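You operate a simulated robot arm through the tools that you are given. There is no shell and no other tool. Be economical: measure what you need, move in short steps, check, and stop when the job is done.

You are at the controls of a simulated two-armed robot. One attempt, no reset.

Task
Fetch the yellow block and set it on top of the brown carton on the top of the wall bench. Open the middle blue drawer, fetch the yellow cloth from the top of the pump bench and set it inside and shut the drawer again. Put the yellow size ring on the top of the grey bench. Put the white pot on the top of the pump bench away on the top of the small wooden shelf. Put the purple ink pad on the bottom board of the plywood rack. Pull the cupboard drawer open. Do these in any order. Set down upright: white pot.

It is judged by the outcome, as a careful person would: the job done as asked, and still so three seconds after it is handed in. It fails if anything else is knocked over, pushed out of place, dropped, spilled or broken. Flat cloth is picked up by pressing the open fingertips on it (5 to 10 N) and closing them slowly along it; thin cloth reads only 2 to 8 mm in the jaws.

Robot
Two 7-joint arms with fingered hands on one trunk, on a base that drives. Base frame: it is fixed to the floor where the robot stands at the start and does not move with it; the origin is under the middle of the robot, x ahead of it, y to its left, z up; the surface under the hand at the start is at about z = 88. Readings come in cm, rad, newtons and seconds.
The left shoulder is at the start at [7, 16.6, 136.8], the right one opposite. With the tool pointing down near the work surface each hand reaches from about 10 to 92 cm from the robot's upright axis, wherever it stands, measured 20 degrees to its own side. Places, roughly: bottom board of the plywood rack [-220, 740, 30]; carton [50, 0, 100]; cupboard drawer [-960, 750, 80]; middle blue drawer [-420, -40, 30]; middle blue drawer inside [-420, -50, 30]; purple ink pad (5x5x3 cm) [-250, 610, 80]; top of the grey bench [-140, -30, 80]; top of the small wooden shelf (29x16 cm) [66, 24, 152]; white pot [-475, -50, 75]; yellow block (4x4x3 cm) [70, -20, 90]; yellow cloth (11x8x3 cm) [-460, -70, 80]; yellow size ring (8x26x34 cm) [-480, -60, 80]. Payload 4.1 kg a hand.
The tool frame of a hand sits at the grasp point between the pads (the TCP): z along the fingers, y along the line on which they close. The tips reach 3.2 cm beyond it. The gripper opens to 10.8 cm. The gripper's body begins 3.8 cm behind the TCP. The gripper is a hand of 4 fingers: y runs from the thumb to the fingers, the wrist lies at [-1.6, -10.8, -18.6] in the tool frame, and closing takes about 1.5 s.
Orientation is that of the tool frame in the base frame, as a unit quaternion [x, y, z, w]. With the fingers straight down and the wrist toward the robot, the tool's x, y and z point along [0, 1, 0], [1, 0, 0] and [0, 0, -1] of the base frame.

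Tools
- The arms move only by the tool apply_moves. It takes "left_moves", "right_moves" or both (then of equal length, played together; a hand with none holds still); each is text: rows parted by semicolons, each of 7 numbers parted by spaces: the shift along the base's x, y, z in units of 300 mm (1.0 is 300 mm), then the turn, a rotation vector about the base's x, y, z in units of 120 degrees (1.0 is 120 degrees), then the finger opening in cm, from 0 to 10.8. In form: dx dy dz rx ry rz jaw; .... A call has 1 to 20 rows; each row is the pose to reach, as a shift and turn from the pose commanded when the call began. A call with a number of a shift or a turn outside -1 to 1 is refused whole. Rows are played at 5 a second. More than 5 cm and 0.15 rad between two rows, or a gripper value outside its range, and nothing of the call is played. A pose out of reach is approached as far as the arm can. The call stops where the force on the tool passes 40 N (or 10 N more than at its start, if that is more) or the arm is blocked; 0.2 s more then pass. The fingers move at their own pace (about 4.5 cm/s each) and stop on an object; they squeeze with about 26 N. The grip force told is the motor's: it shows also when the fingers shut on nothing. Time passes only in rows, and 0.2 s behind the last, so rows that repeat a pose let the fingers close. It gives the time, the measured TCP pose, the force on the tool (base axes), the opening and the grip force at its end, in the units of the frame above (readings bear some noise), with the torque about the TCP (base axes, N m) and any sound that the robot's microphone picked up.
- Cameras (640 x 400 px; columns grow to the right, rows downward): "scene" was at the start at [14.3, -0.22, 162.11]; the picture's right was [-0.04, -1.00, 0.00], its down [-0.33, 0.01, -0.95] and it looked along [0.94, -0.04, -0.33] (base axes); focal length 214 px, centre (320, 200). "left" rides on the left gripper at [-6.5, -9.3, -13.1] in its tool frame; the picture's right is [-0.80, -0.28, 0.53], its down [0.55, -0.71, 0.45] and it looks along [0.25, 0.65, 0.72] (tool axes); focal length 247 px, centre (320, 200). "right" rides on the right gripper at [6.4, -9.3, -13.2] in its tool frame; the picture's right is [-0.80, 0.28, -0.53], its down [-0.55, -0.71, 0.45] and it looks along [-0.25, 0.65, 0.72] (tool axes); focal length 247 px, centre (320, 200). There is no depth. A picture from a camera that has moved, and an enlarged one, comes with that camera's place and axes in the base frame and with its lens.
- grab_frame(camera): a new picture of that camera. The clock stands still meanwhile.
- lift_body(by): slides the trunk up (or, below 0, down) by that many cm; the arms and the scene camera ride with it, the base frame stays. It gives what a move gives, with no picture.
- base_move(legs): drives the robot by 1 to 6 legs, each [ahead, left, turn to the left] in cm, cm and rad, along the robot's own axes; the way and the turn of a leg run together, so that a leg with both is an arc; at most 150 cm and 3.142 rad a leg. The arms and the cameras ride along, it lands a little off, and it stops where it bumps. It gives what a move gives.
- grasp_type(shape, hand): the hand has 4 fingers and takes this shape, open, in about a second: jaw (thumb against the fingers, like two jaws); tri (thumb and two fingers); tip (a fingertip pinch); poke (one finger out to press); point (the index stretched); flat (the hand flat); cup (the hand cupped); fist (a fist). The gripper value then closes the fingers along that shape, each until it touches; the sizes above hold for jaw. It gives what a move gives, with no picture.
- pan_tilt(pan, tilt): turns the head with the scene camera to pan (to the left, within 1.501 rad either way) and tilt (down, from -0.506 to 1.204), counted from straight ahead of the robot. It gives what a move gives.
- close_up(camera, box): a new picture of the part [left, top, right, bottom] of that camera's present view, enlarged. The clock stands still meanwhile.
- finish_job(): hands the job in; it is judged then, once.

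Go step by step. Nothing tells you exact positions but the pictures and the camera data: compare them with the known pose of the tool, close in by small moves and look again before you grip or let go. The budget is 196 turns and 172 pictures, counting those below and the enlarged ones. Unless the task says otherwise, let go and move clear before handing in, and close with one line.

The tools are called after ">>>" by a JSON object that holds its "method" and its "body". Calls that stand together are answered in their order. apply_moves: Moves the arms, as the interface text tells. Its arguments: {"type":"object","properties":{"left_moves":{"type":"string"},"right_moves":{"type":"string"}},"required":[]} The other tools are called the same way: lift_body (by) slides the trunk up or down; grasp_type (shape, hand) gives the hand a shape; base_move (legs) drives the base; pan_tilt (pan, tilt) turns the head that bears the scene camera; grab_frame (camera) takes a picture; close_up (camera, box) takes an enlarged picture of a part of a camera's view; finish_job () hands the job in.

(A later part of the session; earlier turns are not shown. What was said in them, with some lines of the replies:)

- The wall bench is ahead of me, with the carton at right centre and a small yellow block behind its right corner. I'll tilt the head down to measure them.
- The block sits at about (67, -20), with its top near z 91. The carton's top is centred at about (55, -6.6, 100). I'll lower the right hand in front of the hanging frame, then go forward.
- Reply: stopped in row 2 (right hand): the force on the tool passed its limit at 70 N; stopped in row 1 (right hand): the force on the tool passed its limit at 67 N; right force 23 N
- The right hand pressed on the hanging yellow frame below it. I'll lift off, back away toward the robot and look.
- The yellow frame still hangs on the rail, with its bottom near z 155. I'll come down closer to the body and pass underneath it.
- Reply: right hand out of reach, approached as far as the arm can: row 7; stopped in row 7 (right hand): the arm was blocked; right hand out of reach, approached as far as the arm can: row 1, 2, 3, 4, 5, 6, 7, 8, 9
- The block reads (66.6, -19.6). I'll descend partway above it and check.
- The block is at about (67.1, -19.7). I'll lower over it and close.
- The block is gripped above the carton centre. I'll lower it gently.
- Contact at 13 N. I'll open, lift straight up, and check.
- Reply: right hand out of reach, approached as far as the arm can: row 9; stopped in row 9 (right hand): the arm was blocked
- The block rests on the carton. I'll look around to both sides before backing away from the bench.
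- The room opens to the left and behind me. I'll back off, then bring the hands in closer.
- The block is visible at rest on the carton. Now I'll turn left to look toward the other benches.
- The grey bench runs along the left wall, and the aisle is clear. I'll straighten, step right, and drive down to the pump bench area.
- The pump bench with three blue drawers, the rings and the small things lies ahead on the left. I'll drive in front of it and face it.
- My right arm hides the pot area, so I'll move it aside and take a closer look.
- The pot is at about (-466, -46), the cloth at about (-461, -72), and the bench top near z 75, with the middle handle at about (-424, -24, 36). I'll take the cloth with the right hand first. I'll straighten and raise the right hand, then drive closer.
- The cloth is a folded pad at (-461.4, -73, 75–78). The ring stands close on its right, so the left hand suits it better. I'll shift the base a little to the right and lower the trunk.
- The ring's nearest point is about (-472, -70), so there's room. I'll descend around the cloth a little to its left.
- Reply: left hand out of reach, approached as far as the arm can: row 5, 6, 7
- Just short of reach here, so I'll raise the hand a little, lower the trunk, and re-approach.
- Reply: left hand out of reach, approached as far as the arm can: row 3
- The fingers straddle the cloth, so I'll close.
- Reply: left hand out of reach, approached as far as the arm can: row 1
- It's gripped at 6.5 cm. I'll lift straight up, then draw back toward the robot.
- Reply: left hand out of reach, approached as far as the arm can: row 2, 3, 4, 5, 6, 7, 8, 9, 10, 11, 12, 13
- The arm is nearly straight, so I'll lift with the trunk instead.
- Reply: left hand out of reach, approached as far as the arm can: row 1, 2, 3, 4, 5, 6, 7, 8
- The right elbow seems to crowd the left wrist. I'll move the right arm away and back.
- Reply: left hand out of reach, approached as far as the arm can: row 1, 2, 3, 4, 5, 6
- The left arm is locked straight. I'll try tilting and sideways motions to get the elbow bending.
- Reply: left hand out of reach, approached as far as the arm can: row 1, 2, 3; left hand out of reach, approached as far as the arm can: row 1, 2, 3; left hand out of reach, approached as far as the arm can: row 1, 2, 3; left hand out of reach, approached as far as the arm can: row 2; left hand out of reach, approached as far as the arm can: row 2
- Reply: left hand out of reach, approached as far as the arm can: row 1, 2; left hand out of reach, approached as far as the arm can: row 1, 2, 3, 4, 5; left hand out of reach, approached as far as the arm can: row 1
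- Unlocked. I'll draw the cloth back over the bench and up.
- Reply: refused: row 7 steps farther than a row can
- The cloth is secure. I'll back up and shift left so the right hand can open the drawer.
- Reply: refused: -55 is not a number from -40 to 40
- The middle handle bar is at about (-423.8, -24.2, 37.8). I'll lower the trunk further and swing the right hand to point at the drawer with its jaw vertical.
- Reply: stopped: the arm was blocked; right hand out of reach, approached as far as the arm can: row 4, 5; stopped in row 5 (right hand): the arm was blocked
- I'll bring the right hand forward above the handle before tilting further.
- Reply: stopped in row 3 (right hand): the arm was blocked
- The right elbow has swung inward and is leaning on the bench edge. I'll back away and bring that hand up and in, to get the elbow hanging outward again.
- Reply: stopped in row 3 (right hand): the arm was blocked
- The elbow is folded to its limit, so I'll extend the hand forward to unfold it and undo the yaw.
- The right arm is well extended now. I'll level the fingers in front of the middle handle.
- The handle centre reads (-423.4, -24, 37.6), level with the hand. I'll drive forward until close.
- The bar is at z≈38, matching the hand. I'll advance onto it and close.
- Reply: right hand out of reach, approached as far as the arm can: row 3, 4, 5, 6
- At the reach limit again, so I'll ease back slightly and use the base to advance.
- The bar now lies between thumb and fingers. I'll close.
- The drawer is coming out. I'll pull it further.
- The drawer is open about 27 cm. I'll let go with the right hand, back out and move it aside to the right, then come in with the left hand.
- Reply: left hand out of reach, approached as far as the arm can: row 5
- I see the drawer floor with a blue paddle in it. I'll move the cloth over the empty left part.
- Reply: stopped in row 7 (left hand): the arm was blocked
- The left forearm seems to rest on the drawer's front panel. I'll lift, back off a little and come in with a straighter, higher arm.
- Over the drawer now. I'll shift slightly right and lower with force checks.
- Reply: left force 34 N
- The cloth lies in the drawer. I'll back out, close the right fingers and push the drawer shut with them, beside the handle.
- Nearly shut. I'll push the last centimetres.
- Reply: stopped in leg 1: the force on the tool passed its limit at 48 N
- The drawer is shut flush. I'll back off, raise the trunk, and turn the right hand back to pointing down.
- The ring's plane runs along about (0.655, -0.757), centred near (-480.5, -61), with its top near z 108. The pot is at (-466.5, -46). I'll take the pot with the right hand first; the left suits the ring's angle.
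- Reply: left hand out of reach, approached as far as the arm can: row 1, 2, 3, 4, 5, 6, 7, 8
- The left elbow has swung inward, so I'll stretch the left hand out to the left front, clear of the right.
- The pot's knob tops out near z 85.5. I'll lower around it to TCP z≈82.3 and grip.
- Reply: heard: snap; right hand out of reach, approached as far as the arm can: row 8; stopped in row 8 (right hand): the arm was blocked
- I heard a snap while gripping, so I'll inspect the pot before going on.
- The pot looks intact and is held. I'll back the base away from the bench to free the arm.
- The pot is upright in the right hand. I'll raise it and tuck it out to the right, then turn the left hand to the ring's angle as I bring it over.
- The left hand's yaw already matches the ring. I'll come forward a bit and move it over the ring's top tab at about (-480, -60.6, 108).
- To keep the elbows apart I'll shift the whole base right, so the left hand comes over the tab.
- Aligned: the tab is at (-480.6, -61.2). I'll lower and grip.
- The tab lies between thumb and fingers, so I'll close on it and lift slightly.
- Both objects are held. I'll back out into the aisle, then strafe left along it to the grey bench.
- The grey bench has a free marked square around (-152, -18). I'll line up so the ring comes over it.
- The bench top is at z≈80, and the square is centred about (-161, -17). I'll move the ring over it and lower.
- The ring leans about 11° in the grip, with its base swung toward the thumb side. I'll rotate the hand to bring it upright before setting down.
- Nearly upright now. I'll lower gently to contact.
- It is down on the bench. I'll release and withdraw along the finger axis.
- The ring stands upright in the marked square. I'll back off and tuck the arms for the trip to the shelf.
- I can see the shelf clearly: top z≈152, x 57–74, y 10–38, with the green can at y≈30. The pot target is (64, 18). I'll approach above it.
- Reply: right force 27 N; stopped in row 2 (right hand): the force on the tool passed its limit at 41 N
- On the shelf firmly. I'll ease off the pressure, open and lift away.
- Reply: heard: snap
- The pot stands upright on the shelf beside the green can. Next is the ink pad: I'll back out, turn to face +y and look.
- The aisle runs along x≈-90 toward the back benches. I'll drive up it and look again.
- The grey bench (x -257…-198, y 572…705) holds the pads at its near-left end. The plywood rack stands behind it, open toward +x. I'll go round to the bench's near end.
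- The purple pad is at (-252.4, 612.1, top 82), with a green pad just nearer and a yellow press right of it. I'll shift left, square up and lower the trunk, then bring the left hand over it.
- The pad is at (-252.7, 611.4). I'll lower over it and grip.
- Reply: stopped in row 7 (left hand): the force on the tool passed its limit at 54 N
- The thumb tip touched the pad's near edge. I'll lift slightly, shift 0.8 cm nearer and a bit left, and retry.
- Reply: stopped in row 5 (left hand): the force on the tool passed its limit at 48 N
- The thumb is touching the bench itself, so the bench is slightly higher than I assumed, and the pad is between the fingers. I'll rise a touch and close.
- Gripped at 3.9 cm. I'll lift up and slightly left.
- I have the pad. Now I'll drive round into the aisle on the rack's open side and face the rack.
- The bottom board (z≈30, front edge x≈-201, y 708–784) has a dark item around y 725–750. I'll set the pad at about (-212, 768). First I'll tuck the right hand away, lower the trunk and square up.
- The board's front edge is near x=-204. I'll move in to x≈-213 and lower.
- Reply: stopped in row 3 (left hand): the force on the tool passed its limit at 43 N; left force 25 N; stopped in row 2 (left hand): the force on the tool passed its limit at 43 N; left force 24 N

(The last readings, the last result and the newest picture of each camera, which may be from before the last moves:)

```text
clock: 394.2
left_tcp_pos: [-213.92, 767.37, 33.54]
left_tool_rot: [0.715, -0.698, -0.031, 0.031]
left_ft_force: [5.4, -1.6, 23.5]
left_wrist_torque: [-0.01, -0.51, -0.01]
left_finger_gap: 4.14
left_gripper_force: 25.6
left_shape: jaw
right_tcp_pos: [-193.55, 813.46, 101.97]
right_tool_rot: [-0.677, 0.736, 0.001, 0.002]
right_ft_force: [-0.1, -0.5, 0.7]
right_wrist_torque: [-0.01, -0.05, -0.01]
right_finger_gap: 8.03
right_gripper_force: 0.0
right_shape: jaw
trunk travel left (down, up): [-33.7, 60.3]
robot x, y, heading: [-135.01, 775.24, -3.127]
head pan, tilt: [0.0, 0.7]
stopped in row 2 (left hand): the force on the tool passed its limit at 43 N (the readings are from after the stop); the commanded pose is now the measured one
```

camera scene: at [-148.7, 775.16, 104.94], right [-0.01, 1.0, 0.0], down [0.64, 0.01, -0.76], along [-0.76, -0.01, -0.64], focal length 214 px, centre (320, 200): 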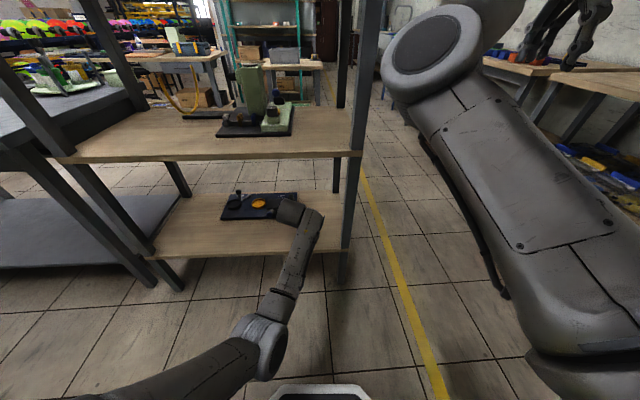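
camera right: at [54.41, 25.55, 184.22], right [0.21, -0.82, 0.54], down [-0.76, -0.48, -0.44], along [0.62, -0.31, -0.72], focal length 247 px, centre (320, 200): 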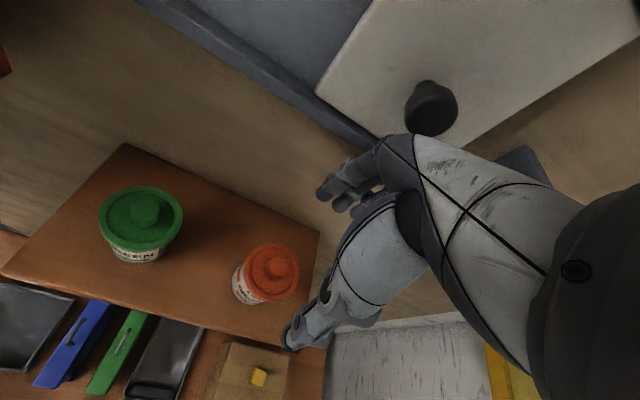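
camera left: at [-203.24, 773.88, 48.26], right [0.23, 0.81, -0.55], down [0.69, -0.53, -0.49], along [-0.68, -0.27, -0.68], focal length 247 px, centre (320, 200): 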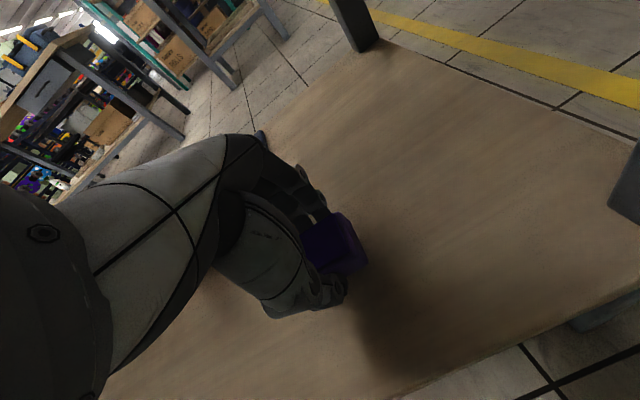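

The pad is on the board. I'll ease off, open, lift a little and back out.

>>> {"method": "apply_moves", "body": {"left_moves": "0.01 0 0.015 0 0 0 4.5; 0.01 0 0.015 0 0 0 5.5; 0.01 0 0.02 0 0 0 7; 0.01 0 0.02 0 0 0 7.5; 0.01 0 0.02 0 0 0 7.5; 0.01 0 0.1 0 0 0 7.5; 0.01 0 0.2 0 0 0 7.5; 0.01 0 0.28 0 0 0 7.5; 0.01 0 0.28 0 0 0 7.5"}}

>>> {"method": "base_move", "body": {"legs": [[-45, 0, 0]]}}

>>> {"method": "close_up", "body": {"camera": "scene", "box": [180, 90, 400, 240]}}

```text
clock: 396.2
left_tcp_pos: [-213.26, 767.3, 41.42]
left_tool_rot: [0.716, -0.697, -0.027, 0.026]
left_ft_force: [0.1, -0.1, -0.9]
left_wrist_torque: [0.01, -0.03, 0.01]
left_finger_gap: 7.47
left_gripper_force: 0.1
left_shape: jaw
right_tcp_pos: [-193.63, 813.41, 101.84]
right_tool_rot: [-0.676, 0.737, 0.002, 0.002]
right_ft_force: [0.6, 0.9, -0.3]
right_wrist_torque: [0.0, 0.01, -0.01]
right_finger_gap: 8.02
right_gripper_force: 0.0
right_shape: jaw
trunk travel left (down, up): [-33.7, 60.3]
robot x, y, heading: [-135.12, 774.83, -3.128]
head pan, tilt: [0.0, 0.7]
```

```text
clock: 398.9
left_tcp_pos: [-168.71, 767.67, 41.35]
left_tool_rot: [0.717, -0.696, -0.029, 0.027]
left_ft_force: [0.2, -0.6, 0.0]
left_wrist_torque: [-0.01, -0.01, 0.0]
left_finger_gap: 7.46
left_gripper_force: 0.2
left_shape: jaw
right_tcp_pos: [-149.12, 813.86, 101.69]
right_tool_rot: [-0.677, 0.736, 0.001, 0.002]
right_ft_force: [0.1, -0.6, -0.5]
right_wrist_torque: [0.02, -0.01, 0.0]
right_finger_gap: 8.03
right_gripper_force: 0.1
right_shape: jaw
trunk travel left (down, up): [-33.7, 60.3]
robot x, y, heading: [-90.4, 776.19, -3.123]
head pan, tilt: [0.0, 0.7]
```

```text
2.67 times, centred on (290, 165) of scene
camera zoom: at [-103.86, 775.88, 104.97], right [-0.02, 1.0, 0.0], down [0.64, 0.01, -0.77], along [-0.76, -0.02, -0.64], focal length 572 px, centre (400, 293)
```

zoom: 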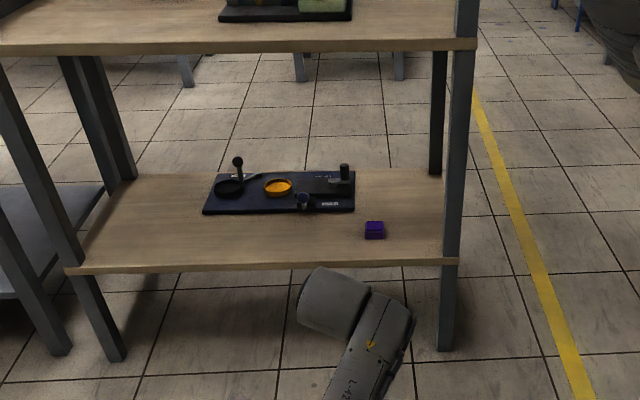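

The ink pad is on the bottom board. Last is the cupboard drawer, far off in −x. I'll raise the trunk and survey the way.

>>> {"method": "lift_body", "body": {"by": 40}}

>>> {"method": "lift_body", "body": {"by": 15}}

>>> {"method": "apply_moves", "body": {"right_moves": "0 -0.05 0.1 0 0 0 8; 0 -0.1 0.2 0 0 0 8; 0 -0.1 0.35 0 0 0 8; 0 -0.1 0.5 0 0 0 8; 0 -0.1 0.65 0 0 0 8"}}

>>> {"method": "pan_tilt", "body": {"pan": 0, "tilt": 0.25}}

>>> {"method": "grab_frame", "body": {"camera": "scene"}}

```text
clock: 402.7
left_tcp_pos: [-168.7, 767.7, 81.38]
left_tool_rot: [0.717, -0.696, -0.027, 0.027]
left_ft_force: [-0.7, 0.1, 0.0]
left_wrist_torque: [-0.01, 0.0, 0.0]
left_finger_gap: 7.45
left_gripper_force: 0.1
left_shape: jaw
right_tcp_pos: [-149.22, 813.93, 141.78]
right_tool_rot: [-0.678, 0.735, 0.001, 0.003]
right_ft_force: [0.4, -0.1, 0.1]
right_wrist_torque: [0.0, 0.0, 0.01]
right_finger_gap: 8.01
right_gripper_force: 0.1
right_shape: jaw
trunk travel left (down, up): [-73.7, 20.3]
robot x, y, heading: [-90.19, 775.74, -3.121]
head pan, tilt: [0.0, 0.7]
```

```text
clock: 404.5
left_tcp_pos: [-168.67, 767.73, 96.16]
left_tool_rot: [0.717, -0.696, -0.027, 0.027]
left_ft_force: [-0.4, 0.1, -0.1]
left_wrist_torque: [-0.01, 0.03, 0.01]
left_finger_gap: 7.45
left_gripper_force: 0.0
left_shape: jaw
right_tcp_pos: [-149.2, 813.87, 156.79]
right_tool_rot: [-0.678, 0.736, 0.001, 0.002]
right_ft_force: [0.7, 0.4, 0.0]
right_wrist_torque: [-0.03, -0.02, -0.01]
right_finger_gap: 8.0
right_gripper_force: 0.0
right_shape: jaw
trunk travel left (down, up): [-88.7, 5.3]
robot x, y, heading: [-90.38, 775.96, -3.123]
head pan, tilt: [0.0, 0.7]
```

```text
clock: 405.7
left_tcp_pos: [-168.49, 767.69, 96.45]
left_tool_rot: [0.717, -0.696, -0.029, 0.027]
left_ft_force: [-0.1, 0.7, -0.3]
left_wrist_torque: [0.0, 0.0, -0.03]
left_finger_gap: 7.45
left_gripper_force: 0.0
left_shape: jaw
right_tcp_pos: [-148.76, 810.77, 176.74]
right_tool_rot: [-0.678, 0.735, 0.001, 0.001]
right_ft_force: [0.2, -0.6, 0.8]
right_wrist_torque: [-0.01, 0.04, 0.0]
right_finger_gap: 7.98
right_gripper_force: 0.0
right_shape: jaw
trunk travel left (down, up): [-88.7, 5.3]
robot x, y, heading: [-90.68, 776.08, -3.116]
head pan, tilt: [0.0, 0.7]
```

```text
clock: 406.6
left_tcp_pos: [-168.6, 767.71, 96.25]
left_tool_rot: [0.717, -0.696, -0.028, 0.027]
left_ft_force: [0.3, -0.1, 0.2]
left_wrist_torque: [-0.01, -0.03, 0.01]
left_finger_gap: 7.45
left_gripper_force: 0.2
left_shape: jaw
right_tcp_pos: [-149.2, 810.84, 176.58]
right_tool_rot: [-0.678, 0.735, 0.0, 0.003]
right_ft_force: [0.2, 0.5, -0.6]
right_wrist_torque: [-0.01, 0.01, 0.03]
right_finger_gap: 8.02
right_gripper_force: 0.0
right_shape: jaw
trunk travel left (down, up): [-88.7, 5.3]
robot x, y, heading: [-90.46, 775.87, -3.123]
head pan, tilt: [0.0, 0.25]
```

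```text
28 pictures are left
camera scene: at [-104.84, 775.86, 164.02], right [-0.02, 1.0, 0.0], down [0.25, 0.01, -0.97], along [-0.97, -0.02, -0.25], focal length 214 px, centre (320, 200)
```

scene: 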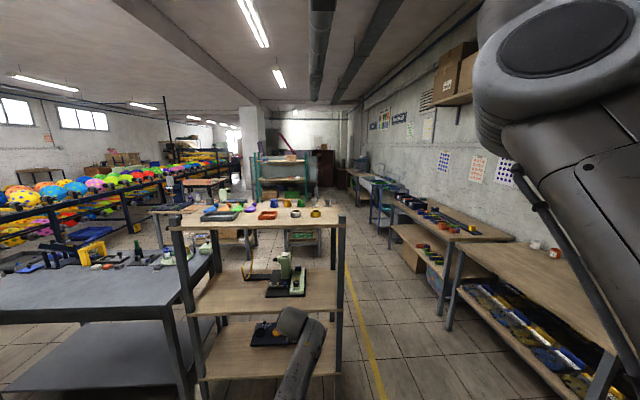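

The brown cupboard is visible dead ahead at the far end. The walkway lies between the rack (y<784) and the wall tables (y>880). I'll take it at y≈835.

>>> {"method": "base_move", "body": {"legs": [[0, -60, -0.02], [150, 0, 0], [150, 0, 0]]}}

>>> {"method": "grab_frame", "body": {"camera": "scene"}}

```text
clock: 424.2
left_tcp_pos: [-473.51, 827.71, 96.35]
left_tool_rot: [0.715, -0.698, -0.029, 0.027]
left_ft_force: [-0.2, -0.2, 0.6]
left_wrist_torque: [0.0, -0.01, -0.05]
left_finger_gap: 7.47
left_gripper_force: 0.1
left_shape: jaw
right_tcp_pos: [-453.84, 870.73, 176.7]
right_tool_rot: [-0.677, 0.736, 0.001, 0.002]
right_ft_force: [0.2, 0.5, 0.1]
right_wrist_torque: [0.01, 0.02, 0.0]
right_finger_gap: 8.03
right_gripper_force: 0.0
right_shape: jaw
trunk travel left (down, up): [-88.7, 5.3]
robot x, y, heading: [-394.93, 835.99, -3.121]
head pan, tilt: [0.0, 0.25]
```

```text
27 pictures are left
camera scene: at [-409.67, 835.71, 164.05], right [-0.02, 1.0, 0.0], down [0.25, 0.0, -0.97], along [-0.97, -0.02, -0.25], focal length 214 px, centre (320, 200)
```

scene: 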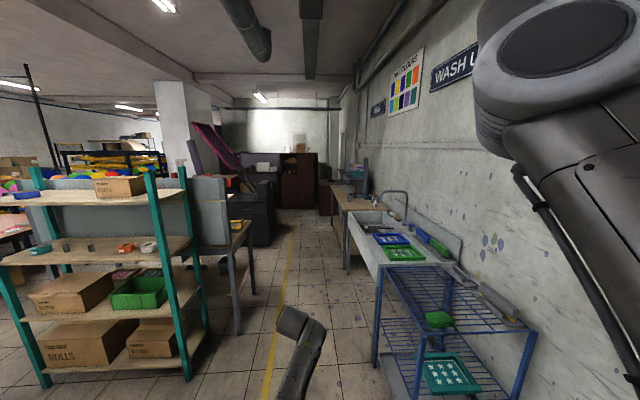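

>>> {"method": "base_move", "body": {"legs": [[0, 24, -0.02], [150, 0, 0], [150, 0, 0], [70, 0, 0]]}}

>>> {"method": "pan_tilt", "body": {"pan": 0.2, "tilt": 0.45}}

>>> {"method": "grab_frame", "body": {"camera": "scene"}}

```text
clock: 443.6
left_tcp_pos: [-844.68, 820.58, 96.33]
left_tool_rot: [-0.693, 0.72, 0.029, -0.027]
left_ft_force: [0.2, 0.1, 0.2]
left_wrist_torque: [0.04, -0.01, 0.04]
left_finger_gap: 7.43
left_gripper_force: 0.1
left_shape: jaw
right_tcp_pos: [-822.06, 862.05, 176.67]
right_tool_rot: [-0.653, 0.758, 0.001, 0.003]
right_ft_force: [0.6, 0.5, 1.0]
right_wrist_torque: [0.02, 0.0, -0.02]
right_finger_gap: 8.04
right_gripper_force: 0.0
right_shape: jaw
trunk travel left (down, up): [-88.7, 5.3]
robot x, y, heading: [-765.9, 823.35, 3.094]
head pan, tilt: [0.0, 0.25]
```

```text
clock: 444.3
left_tcp_pos: [-844.68, 820.55, 96.47]
left_tool_rot: [-0.692, 0.721, 0.029, -0.025]
left_ft_force: [0.3, 0.7, 0.0]
left_wrist_torque: [0.0, 0.0, -0.02]
left_finger_gap: 7.45
left_gripper_force: 0.0
left_shape: jaw
right_tcp_pos: [-822.29, 862.15, 176.62]
right_tool_rot: [-0.652, 0.758, 0.0, 0.003]
right_ft_force: [0.4, -0.5, 0.0]
right_wrist_torque: [-0.03, 0.05, 0.0]
right_finger_gap: 8.05
right_gripper_force: 0.1
right_shape: jaw
trunk travel left (down, up): [-88.7, 5.3]
robot x, y, heading: [-766.05, 823.12, 3.09]
head pan, tilt: [0.201, 0.45]
```

```text
26 pictures are left
camera scene: at [-780.23, 822.42, 162.18], right [-0.15, 0.99, 0.0], down [0.43, 0.07, -0.9], along [-0.89, -0.14, -0.43], focal length 214 px, centre (320, 200)
```

scene: 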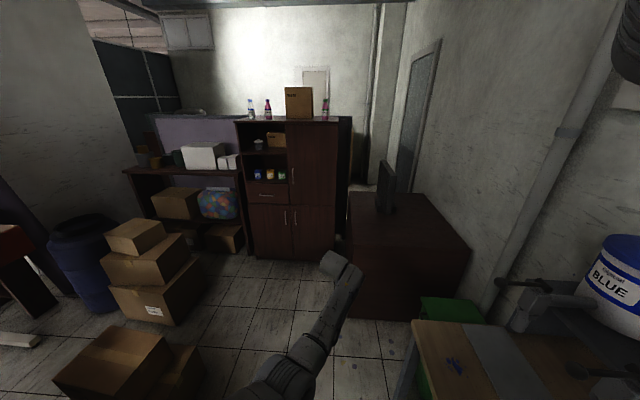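

>>> {"method": "close_up", "body": {"camera": "scene", "box": [220, 110, 360, 270]}}

```text
2.50 times, centred on (290, 190) of scene
camera zoom: at [-780.23, 822.42, 162.18], right [-0.15, 0.99, 0.0], down [0.43, 0.07, -0.9], along [-0.89, -0.14, -0.43], focal length 536 px, centre (395, 225)
```

zoom: 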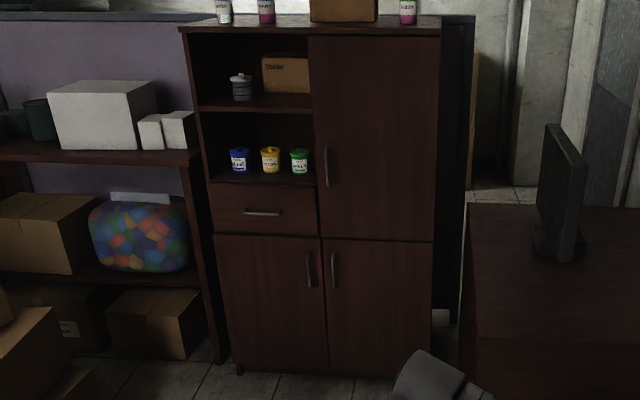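

The drawer handle is at about (-956, 744, 79), and loose boxes sit on the floor to the left (y<735). I'll move to y≈768, lower the trunk and level the left hand.

>>> {"method": "base_move", "body": {"legs": [[0, 0, 0.05], [0, 55, 0], [60, 0, 0]]}}

>>> {"method": "lift_body", "body": {"by": -28}}

>>> {"method": "apply_moves", "body": {"left_moves": "0.02 -0.03 0.03 0 0.068 0 7; 0.04 -0.06 0.06 0 0.136 0 7; 0.06 -0.1 0.09 0 0.204 0 7; 0.08 -0.14 0.12 0 0.272 0 7; 0.1 -0.18 0.15 0 0.34 0 7; 0.1 -0.22 0.18 0 0.408 0 7; 0.1 -0.26 0.21 0 0.476 0 7; 0.1 -0.3 0.24 0 0.544 0 7; 0.1 -0.34 0.27 0 0.612 0 7; 0.1 -0.36 0.3 0 0.68 0 7; 0.1 -0.36 0.35 0 0.75 0 7; 0.1 -0.36 0.35 0 0.75 0 7"}}

>>> {"method": "grab_frame", "body": {"camera": "left"}}

>>> {"method": "grab_frame", "body": {"camera": "scene"}}

```text
clock: 447.7
left_tcp_pos: [-845.02, 766.39, 96.45]
left_tool_rot: [-0.705, 0.709, 0.03, -0.024]
left_ft_force: [0.4, -0.1, 0.3]
left_wrist_torque: [-0.01, 0.02, -0.01]
left_finger_gap: 7.48
left_gripper_force: 0.0
left_shape: jaw
right_tcp_pos: [-823.83, 808.36, 176.81]
right_tool_rot: [-0.665, 0.747, 0.003, 0.002]
right_ft_force: [0.9, -0.2, 1.0]
right_wrist_torque: [0.08, -0.01, -0.03]
right_finger_gap: 8.03
right_gripper_force: 0.0
right_shape: jaw
trunk travel left (down, up): [-88.7, 5.3]
robot x, y, heading: [-766.41, 772.17, 3.127]
head pan, tilt: [0.201, 0.45]
stopped in leg 2: the robot was blocked; the commanded pose is now the measured one
```

```text
clock: 450.5
left_tcp_pos: [-844.87, 766.8, 68.35]
left_tool_rot: [-0.705, 0.708, 0.028, -0.026]
left_ft_force: [0.1, 1.3, 0.9]
left_wrist_torque: [0.01, 0.02, -0.01]
left_finger_gap: 7.45
left_gripper_force: 0.0
left_shape: jaw
right_tcp_pos: [-823.79, 808.94, 148.68]
right_tool_rot: [-0.665, 0.747, 0.001, 0.002]
right_ft_force: [-0.7, 0.3, -0.8]
right_wrist_torque: [0.02, -0.01, -0.02]
right_finger_gap: 8.03
right_gripper_force: 0.0
right_shape: jaw
trunk travel left (down, up): [-60.7, 33.3]
robot x, y, heading: [-766.74, 772.0, 3.134]
head pan, tilt: [0.201, 0.45]
```

```text
clock: 451.9
left_tcp_pos: [-843.46, 750.83, 74.47]
left_tool_rot: [-0.621, 0.645, 0.247, -0.371]
left_ft_force: [0.4, -0.2, 0.2]
left_wrist_torque: [-0.01, 0.01, -0.01]
left_finger_gap: 7.01
left_gripper_force: 0.1
left_shape: jaw
right_tcp_pos: [-823.94, 808.7, 148.7]
right_tool_rot: [-0.665, 0.747, 0.0, 0.002]
right_ft_force: [-1.1, -0.8, 0.2]
right_wrist_torque: [0.0, -0.06, 0.0]
right_finger_gap: 8.07
right_gripper_force: 0.0
right_shape: jaw
trunk travel left (down, up): [-60.7, 33.3]
robot x, y, heading: [-766.65, 772.08, 3.127]
head pan, tilt: [0.201, 0.45]
stopped in row 6 (left hand): the arm was blocked; the commanded pose is now the measured one
```

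```text
24 pictures are left
camera left: at [-827.65, 758.0, 74.17], right [-0.28, 0.68, -0.68], down [0.11, -0.68, -0.73], along [-0.95, -0.28, 0.12], focal length 247 px, centre (320, 200)
```

left: 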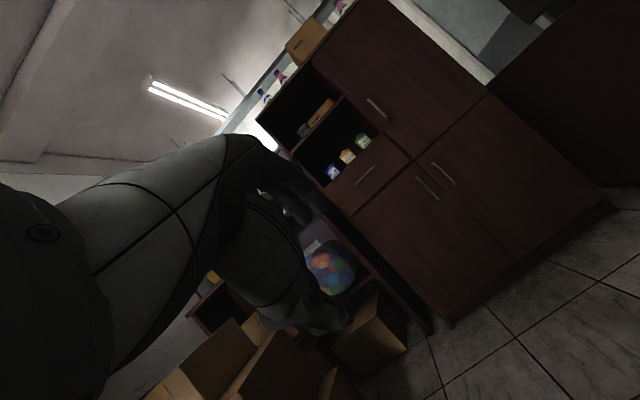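

```text
23 pictures are left
camera scene: at [-780.62, 770.6, 134.17], right [-0.19, 0.98, 0.0], down [0.43, 0.08, -0.9], along [-0.88, -0.17, -0.44], focal length 214 px, centre (320, 200)
```

scene: 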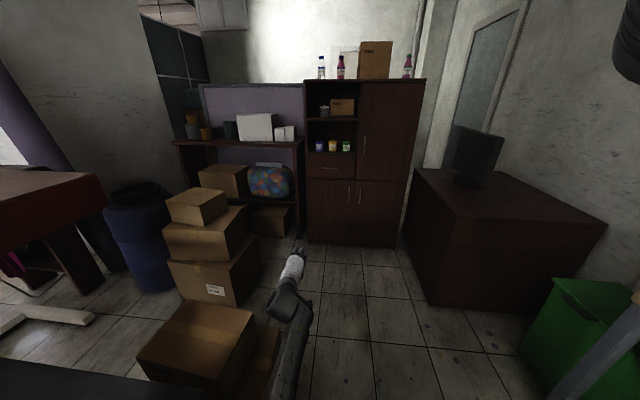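

The base touched something on the left when strafing, and the left elbow is crowded by the floor box. I'll step right, drive past the box, then finish levelling the hand.

>>> {"method": "base_move", "body": {"legs": [[0, -12, 0.01], [80, 0, 0]]}}

>>> {"method": "apply_moves", "body": {"left_moves": "0 -0.02 0.02 0 0.068 0 7; 0 -0.05 0.04 0 0.136 0 7; 0 -0.08 0.06 0 0.204 0 7; 0 -0.11 0.08 0 0.272 0 7; 0 -0.14 0.1 0 0.34 0 7; 0 -0.16 0.12 0 0.4 0 7; 0 -0.16 0.14 0 0.4 0 7"}}

>>> {"method": "grab_frame", "body": {"camera": "scene"}}

```text
clock: 456.9
left_tcp_pos: [-921.64, 759.43, 74.54]
left_tool_rot: [-0.632, 0.633, 0.241, -0.375]
left_ft_force: [-0.4, -0.3, -0.4]
left_wrist_torque: [0.0, 0.03, 0.01]
left_finger_gap: 7.02
left_gripper_force: 0.1
left_shape: jaw
right_tcp_pos: [-904.07, 818.11, 148.68]
right_tool_rot: [-0.678, 0.735, 0.002, 0.003]
right_ft_force: [-0.9, -0.8, -0.5]
right_wrist_torque: [-0.01, 0.02, 0.0]
right_finger_gap: 8.03
right_gripper_force: 0.0
right_shape: jaw
trunk travel left (down, up): [-60.7, 33.3]
robot x, y, heading: [-845.58, 783.32, -3.123]
head pan, tilt: [0.201, 0.45]
```

```text
clock: 458.6
left_tcp_pos: [-921.63, 754.48, 78.74]
left_tool_rot: [0.479, -0.426, -0.478, 0.601]
left_ft_force: [-0.2, -0.2, 0.3]
left_wrist_torque: [-0.02, -0.01, 0.0]
left_finger_gap: 7.03
left_gripper_force: 0.1
left_shape: jaw
right_tcp_pos: [-903.96, 818.17, 148.76]
right_tool_rot: [-0.678, 0.735, 0.001, 0.002]
right_ft_force: [-0.4, 0.2, 0.5]
right_wrist_torque: [-0.03, 0.02, -0.02]
right_finger_gap: 8.03
right_gripper_force: 0.2
right_shape: jaw
trunk travel left (down, up): [-60.7, 33.3]
robot x, y, heading: [-845.68, 783.36, -3.118]
head pan, tilt: [0.201, 0.45]
```

```text
22 pictures are left
camera scene: at [-859.4, 781.47, 134.18], right [-0.22, 0.98, 0.0], down [0.42, 0.1, -0.9], along [-0.88, -0.2, -0.43], focal length 214 px, centre (320, 200)
```

scene: 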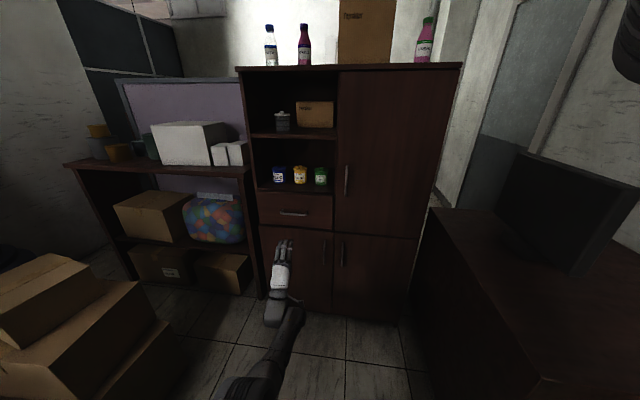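

>>> {"method": "apply_moves", "body": {"left_moves": "0 -0.08 0 0.011 -0.028 -0.028 7; 0 -0.16 0 0.022 -0.056 -0.056 7; 0 -0.24 0 0.033 -0.083 -0.084 7; 0 -0.31 0 0.033 -0.083 -0.084 7; 0 -0.31 0 0.033 -0.083 -0.084 7"}}

>>> {"method": "grab_frame", "body": {"camera": "left"}}

>>> {"method": "close_up", "body": {"camera": "scene", "box": [230, 150, 390, 290]}}

```text
clock: 459.8
left_tcp_pos: [-921.59, 745.31, 78.78]
left_tool_rot: [-0.501, 0.501, 0.499, -0.5]
left_ft_force: [-0.2, -0.3, 0.8]
left_wrist_torque: [0.03, 0.0, 0.04]
left_finger_gap: 7.0
left_gripper_force: 0.0
left_shape: jaw
right_tcp_pos: [-904.1, 818.19, 148.65]
right_tool_rot: [-0.678, 0.735, 0.001, 0.002]
right_ft_force: [-0.3, -0.2, -0.1]
right_wrist_torque: [-0.01, 0.01, 0.02]
right_finger_gap: 8.02
right_gripper_force: 0.1
right_shape: jaw
trunk travel left (down, up): [-60.7, 33.3]
robot x, y, heading: [-845.58, 783.5, -3.12]
head pan, tilt: [0.201, 0.45]
```

```text
21 pictures are left
camera left: at [-908.49, 751.8, 69.63], right [-0.53, 0.8, -0.28], down [-0.45, -0.55, -0.71], along [-0.72, -0.25, 0.65], focal length 247 px, centre (320, 200)
```

left: 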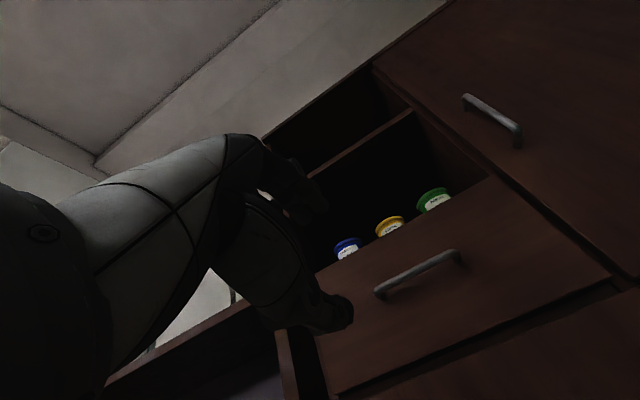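

```text
2.86 times, centred on (310, 220) of scene
camera zoom: at [-859.46, 781.5, 134.18], right [-0.22, 0.98, 0.0], down [0.42, 0.1, -0.9], along [-0.88, -0.2, -0.44], focal length 613 px, centre (349, 143)
```

zoom: 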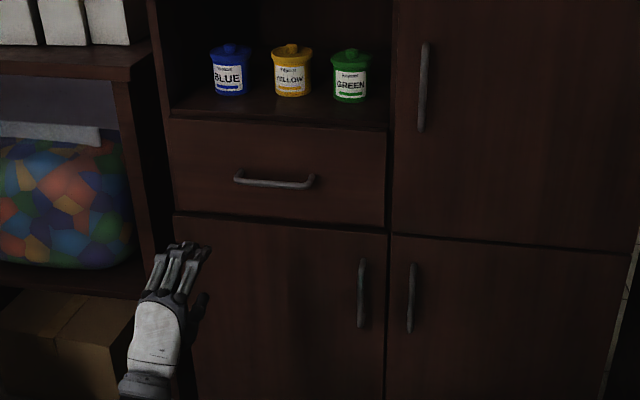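

Triangulated, the handle bar is at (-947.4, 748.2, 81.4). I'll adjust the hand and drive up to it.

>>> {"method": "apply_moves", "body": {"left_moves": "0 0.05 0.04 0 0 0 7; 0 0.1 0.087 0 0 0 7; 0 0.1 0.087 0 0 0 7"}}

>>> {"method": "base_move", "body": {"legs": [[18, 0, -0.02]]}}

>>> {"method": "grab_frame", "body": {"camera": "left"}}

```text
clock: 460.6
left_tcp_pos: [-921.6, 748.57, 81.42]
left_tool_rot: [0.501, -0.501, -0.499, 0.5]
left_ft_force: [0.4, 0.6, 0.3]
left_wrist_torque: [0.01, -0.04, 0.0]
left_finger_gap: 7.01
left_gripper_force: 0.2
left_shape: jaw
right_tcp_pos: [-904.14, 818.14, 148.64]
right_tool_rot: [-0.678, 0.735, 0.001, 0.003]
right_ft_force: [-0.2, 0.3, 0.9]
right_wrist_torque: [0.05, 0.03, -0.02]
right_finger_gap: 8.05
right_gripper_force: 0.1
right_shape: jaw
trunk travel left (down, up): [-60.7, 33.3]
robot x, y, heading: [-845.39, 783.58, -3.12]
head pan, tilt: [0.201, 0.45]
```

```text
clock: 462.1
left_tcp_pos: [-940.9, 749.79, 81.33]
left_tool_rot: [-0.497, 0.505, 0.503, -0.496]
left_ft_force: [0.3, 0.0, 0.2]
left_wrist_torque: [0.01, 0.0, 0.0]
left_finger_gap: 7.01
left_gripper_force: 0.2
left_shape: jaw
right_tcp_pos: [-921.87, 819.13, 148.55]
right_tool_rot: [-0.67, 0.743, 0.001, 0.002]
right_ft_force: [-0.8, -1.3, 0.2]
right_wrist_torque: [-0.01, -0.02, 0.01]
right_finger_gap: 8.05
right_gripper_force: 0.0
right_shape: jaw
trunk travel left (down, up): [-60.7, 33.3]
robot x, y, heading: [-863.66, 783.01, -3.141]
head pan, tilt: [0.201, 0.45]
```

```text
19 pictures are left
camera left: at [-927.39, 755.99, 72.17], right [-0.52, 0.81, -0.29], down [-0.46, -0.54, -0.71], along [-0.72, -0.24, 0.65], focal length 247 px, centre (320, 200)
```

left: 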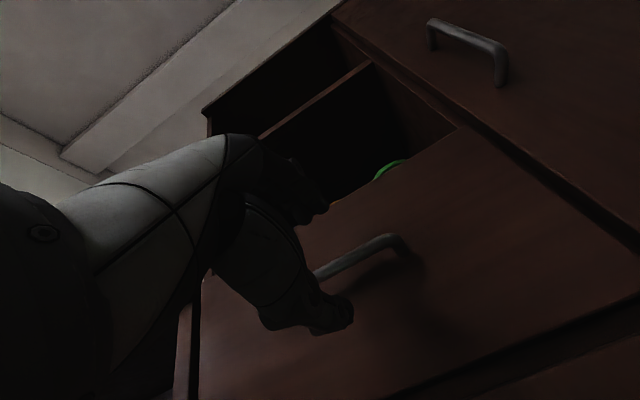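

The bar lines up with the jaw. I'll advance 6 cm more and close.

>>> {"method": "base_move", "body": {"legs": [[6, 0, 0]]}}

>>> {"method": "grab_frame", "body": {"camera": "left"}}

```text
clock: 463.0
left_tcp_pos: [-946.68, 749.81, 81.26]
left_tool_rot: [-0.496, 0.506, 0.504, -0.495]
left_ft_force: [0.1, 0.1, -1.1]
left_wrist_torque: [-0.01, 0.01, 0.01]
left_finger_gap: 7.0
left_gripper_force: 0.1
left_shape: jaw
right_tcp_pos: [-927.83, 819.21, 148.58]
right_tool_rot: [-0.67, 0.742, 0.0, 0.003]
right_ft_force: [-1.0, 0.3, -0.2]
right_wrist_torque: [-0.02, -0.01, 0.03]
right_finger_gap: 8.01
right_gripper_force: 0.0
right_shape: jaw
trunk travel left (down, up): [-60.7, 33.3]
robot x, y, heading: [-869.56, 783.03, -3.143]
head pan, tilt: [0.201, 0.45]
```

```text
18 pictures are left
camera left: at [-933.26, 756.03, 72.12], right [-0.52, 0.81, -0.29], down [-0.46, -0.54, -0.71], along [-0.73, -0.24, 0.65], focal length 247 px, centre (320, 200)
```

left: 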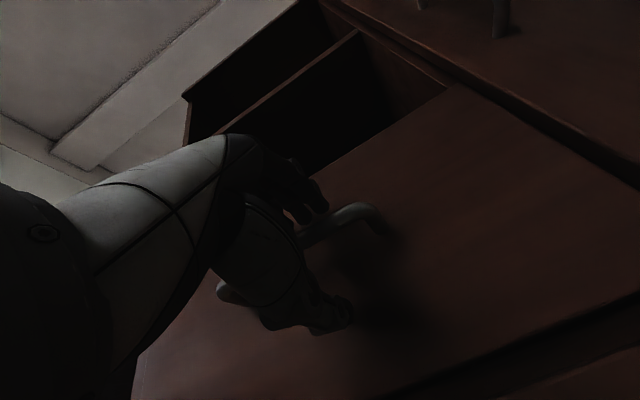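

The bar passes right through the jaw. I'll close and pull with the base.

>>> {"method": "apply_moves", "body": {"left_moves": "0 0 0 0 0 0 4; 0 0 0 0 0 0 2; 0 0 0 0 0 0 0; 0 0 0 0 0 0 0; 0 0 0 0 0 0 0; 0 0 0 0 0 0 0; 0 0 0 0 0 0 0; 0 0 0 0 0 0 0; 0 0 0 0 0 0 0"}}

>>> {"method": "base_move", "body": {"legs": [[-10, 0, 0]]}}

>>> {"method": "grab_frame", "body": {"camera": "scene"}}

```text
clock: 465.0
left_tcp_pos: [-946.49, 749.84, 81.23]
left_tool_rot: [-0.496, 0.506, 0.503, -0.494]
left_ft_force: [-0.4, -1.4, -3.9]
left_wrist_torque: [-0.01, 0.03, 0.0]
left_finger_gap: 0.0
left_gripper_force: 25.6
left_shape: jaw
right_tcp_pos: [-927.69, 819.06, 148.59]
right_tool_rot: [-0.671, 0.742, 0.001, 0.002]
right_ft_force: [0.3, 0.6, 0.6]
right_wrist_torque: [-0.01, 0.02, 0.0]
right_finger_gap: 8.04
right_gripper_force: 0.1
right_shape: jaw
trunk travel left (down, up): [-60.7, 33.3]
robot x, y, heading: [-869.67, 783.38, -3.134]
head pan, tilt: [0.201, 0.45]
```

```text
clock: 466.2
left_tcp_pos: [-936.66, 750.06, 81.29]
left_tool_rot: [-0.495, 0.506, 0.504, -0.494]
left_ft_force: [-2.0, 8.5, -8.8]
left_wrist_torque: [-0.08, 0.0, -0.02]
left_finger_gap: 0.0
left_gripper_force: 25.9
left_shape: jaw
right_tcp_pos: [-917.55, 819.32, 148.61]
right_tool_rot: [-0.67, 0.743, 0.0, 0.002]
right_ft_force: [0.0, -0.1, 0.4]
right_wrist_torque: [0.01, 0.03, -0.02]
right_finger_gap: 8.04
right_gripper_force: 0.1
right_shape: jaw
trunk travel left (down, up): [-60.7, 33.3]
robot x, y, heading: [-859.68, 783.11, 3.14]
head pan, tilt: [0.201, 0.45]
```

```text
17 pictures are left
camera scene: at [-873.76, 781.62, 134.17], right [-0.2, 0.98, 0.0], down [0.43, 0.09, -0.9], along [-0.88, -0.18, -0.44], focal length 214 px, centre (320, 200)
```

scene: 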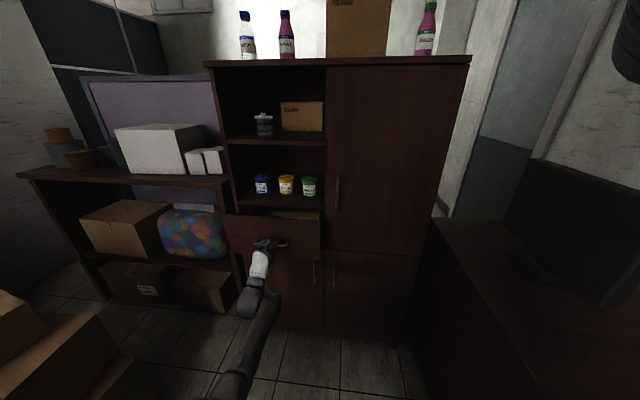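

It's opening. I'll pull it further.

>>> {"method": "base_move", "body": {"legs": [[-14, 0, 0]]}}

>>> {"method": "grab_frame", "body": {"camera": "scene"}}

```text
clock: 467.5
left_tcp_pos: [-922.98, 750.02, 81.22]
left_tool_rot: [-0.496, 0.508, 0.503, -0.493]
left_ft_force: [-1.8, 5.9, -7.9]
left_wrist_torque: [-0.06, 0.0, -0.02]
left_finger_gap: 0.0
left_gripper_force: 25.7
left_shape: jaw
right_tcp_pos: [-903.86, 819.3, 148.59]
right_tool_rot: [-0.67, 0.743, 0.002, 0.002]
right_ft_force: [0.0, -0.7, 0.1]
right_wrist_torque: [-0.01, 0.01, -0.04]
right_finger_gap: 8.03
right_gripper_force: 0.1
right_shape: jaw
trunk travel left (down, up): [-60.7, 33.3]
robot x, y, heading: [-846.21, 783.23, 3.142]
head pan, tilt: [0.201, 0.45]
```

```text
16 pictures are left
camera scene: at [-860.06, 781.54, 134.18], right [-0.2, 0.98, 0.0], down [0.43, 0.09, -0.9], along [-0.88, -0.18, -0.44], focal length 214 px, centre (320, 200)
```

scene: 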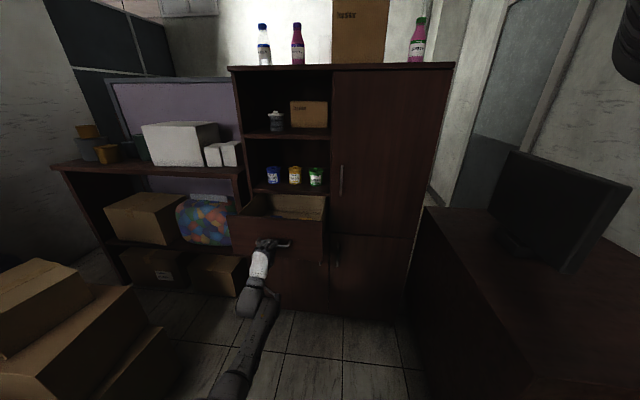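

>>> {"method": "base_move", "body": {"legs": [[-6, 0, 0]]}}

>>> {"method": "apply_moves", "body": {"left_moves": "0 0 0 0 0 0 3; 0 0 0 0 0 0 6; 0 0 0 0 0 0 8; 0 0 0 0 0 0 8; 0 0 0 0 0 0 8"}}

>>> {"method": "base_move", "body": {"legs": [[-15, 0, 0]]}}

>>> {"method": "grab_frame", "body": {"camera": "scene"}}

```text
clock: 468.6
left_tcp_pos: [-917.34, 750.22, 81.14]
left_tool_rot: [-0.498, 0.509, 0.502, -0.491]
left_ft_force: [-1.1, -0.9, 4.6]
left_wrist_torque: [-0.09, 0.04, -0.01]
left_finger_gap: 0.0
left_gripper_force: 25.5
left_shape: jaw
right_tcp_pos: [-897.86, 819.31, 148.79]
right_tool_rot: [-0.668, 0.744, 0.001, 0.001]
right_ft_force: [-0.2, 0.2, 0.5]
right_wrist_torque: [-0.01, 0.0, -0.03]
right_finger_gap: 8.04
right_gripper_force: 0.1
right_shape: jaw
trunk travel left (down, up): [-60.7, 33.3]
robot x, y, heading: [-840.17, 783.27, 3.139]
head pan, tilt: [0.201, 0.45]
stopped in leg 1: the force on the tool passed its limit at 68 N (the readings are from after the stop); the commanded pose is now the measured one
```

```text
clock: 469.8
left_tcp_pos: [-917.34, 750.08, 81.01]
left_tool_rot: [-0.499, 0.509, 0.501, -0.491]
left_ft_force: [-0.5, 1.3, -0.8]
left_wrist_torque: [0.01, -0.02, -0.02]
left_finger_gap: 8.0
left_gripper_force: 0.0
left_shape: jaw
right_tcp_pos: [-897.84, 819.24, 148.89]
right_tool_rot: [-0.668, 0.744, 0.001, 0.001]
right_ft_force: [-0.4, 0.2, 0.3]
right_wrist_torque: [-0.04, -0.03, -0.02]
right_finger_gap: 7.99
right_gripper_force: 0.0
right_shape: jaw
trunk travel left (down, up): [-60.7, 33.3]
robot x, y, heading: [-840.37, 783.2, 3.139]
head pan, tilt: [0.201, 0.45]
```

```text
clock: 471.2
left_tcp_pos: [-901.94, 749.93, 81.08]
left_tool_rot: [-0.499, 0.509, 0.5, -0.492]
left_ft_force: [0.1, -0.6, -0.1]
left_wrist_torque: [0.03, -0.03, 0.0]
left_finger_gap: 7.97
left_gripper_force: 0.0
left_shape: jaw
right_tcp_pos: [-882.63, 819.21, 148.86]
right_tool_rot: [-0.669, 0.743, 0.001, 0.001]
right_ft_force: [-0.2, -0.2, 0.2]
right_wrist_torque: [0.01, 0.0, -0.01]
right_finger_gap: 8.03
right_gripper_force: 0.0
right_shape: jaw
trunk travel left (down, up): [-60.7, 33.3]
robot x, y, heading: [-824.46, 783.15, 3.146]
head pan, tilt: [0.201, 0.45]
```

```text
15 pictures are left
camera scene: at [-838.92, 781.5, 134.17], right [-0.2, 0.98, 0.0], down [0.43, 0.09, -0.9], along [-0.88, -0.18, -0.44], focal length 214 px, centre (320, 200)
```

scene: 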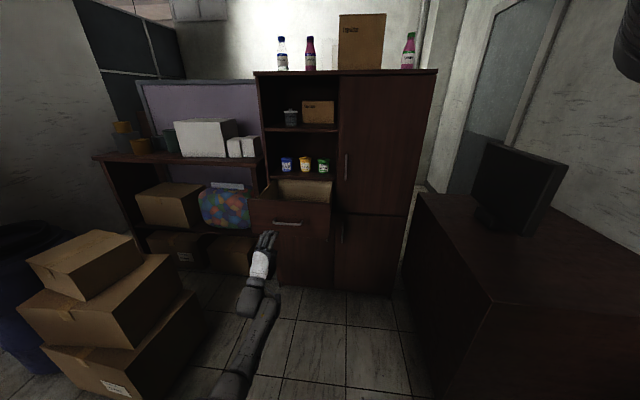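

The cupboard drawer stands fully open and my hand is clear of it. All six items are done, so I'll hand in.

>>> {"method": "finish_job", "body": {}}

```text
The job is handed in.
```

I did all six tasks and handed the job in: the block is on the carton, the cloth is in the shut middle blue drawer, and the ring is on the grey bench. The white pot is upright on the shelf, the ink pad is on the rack's bottom board, and the cupboard drawer is open; a few bumps, and two snaps heard on gripping and releasing the pot (which looked intact), left nothing visibly out of place.
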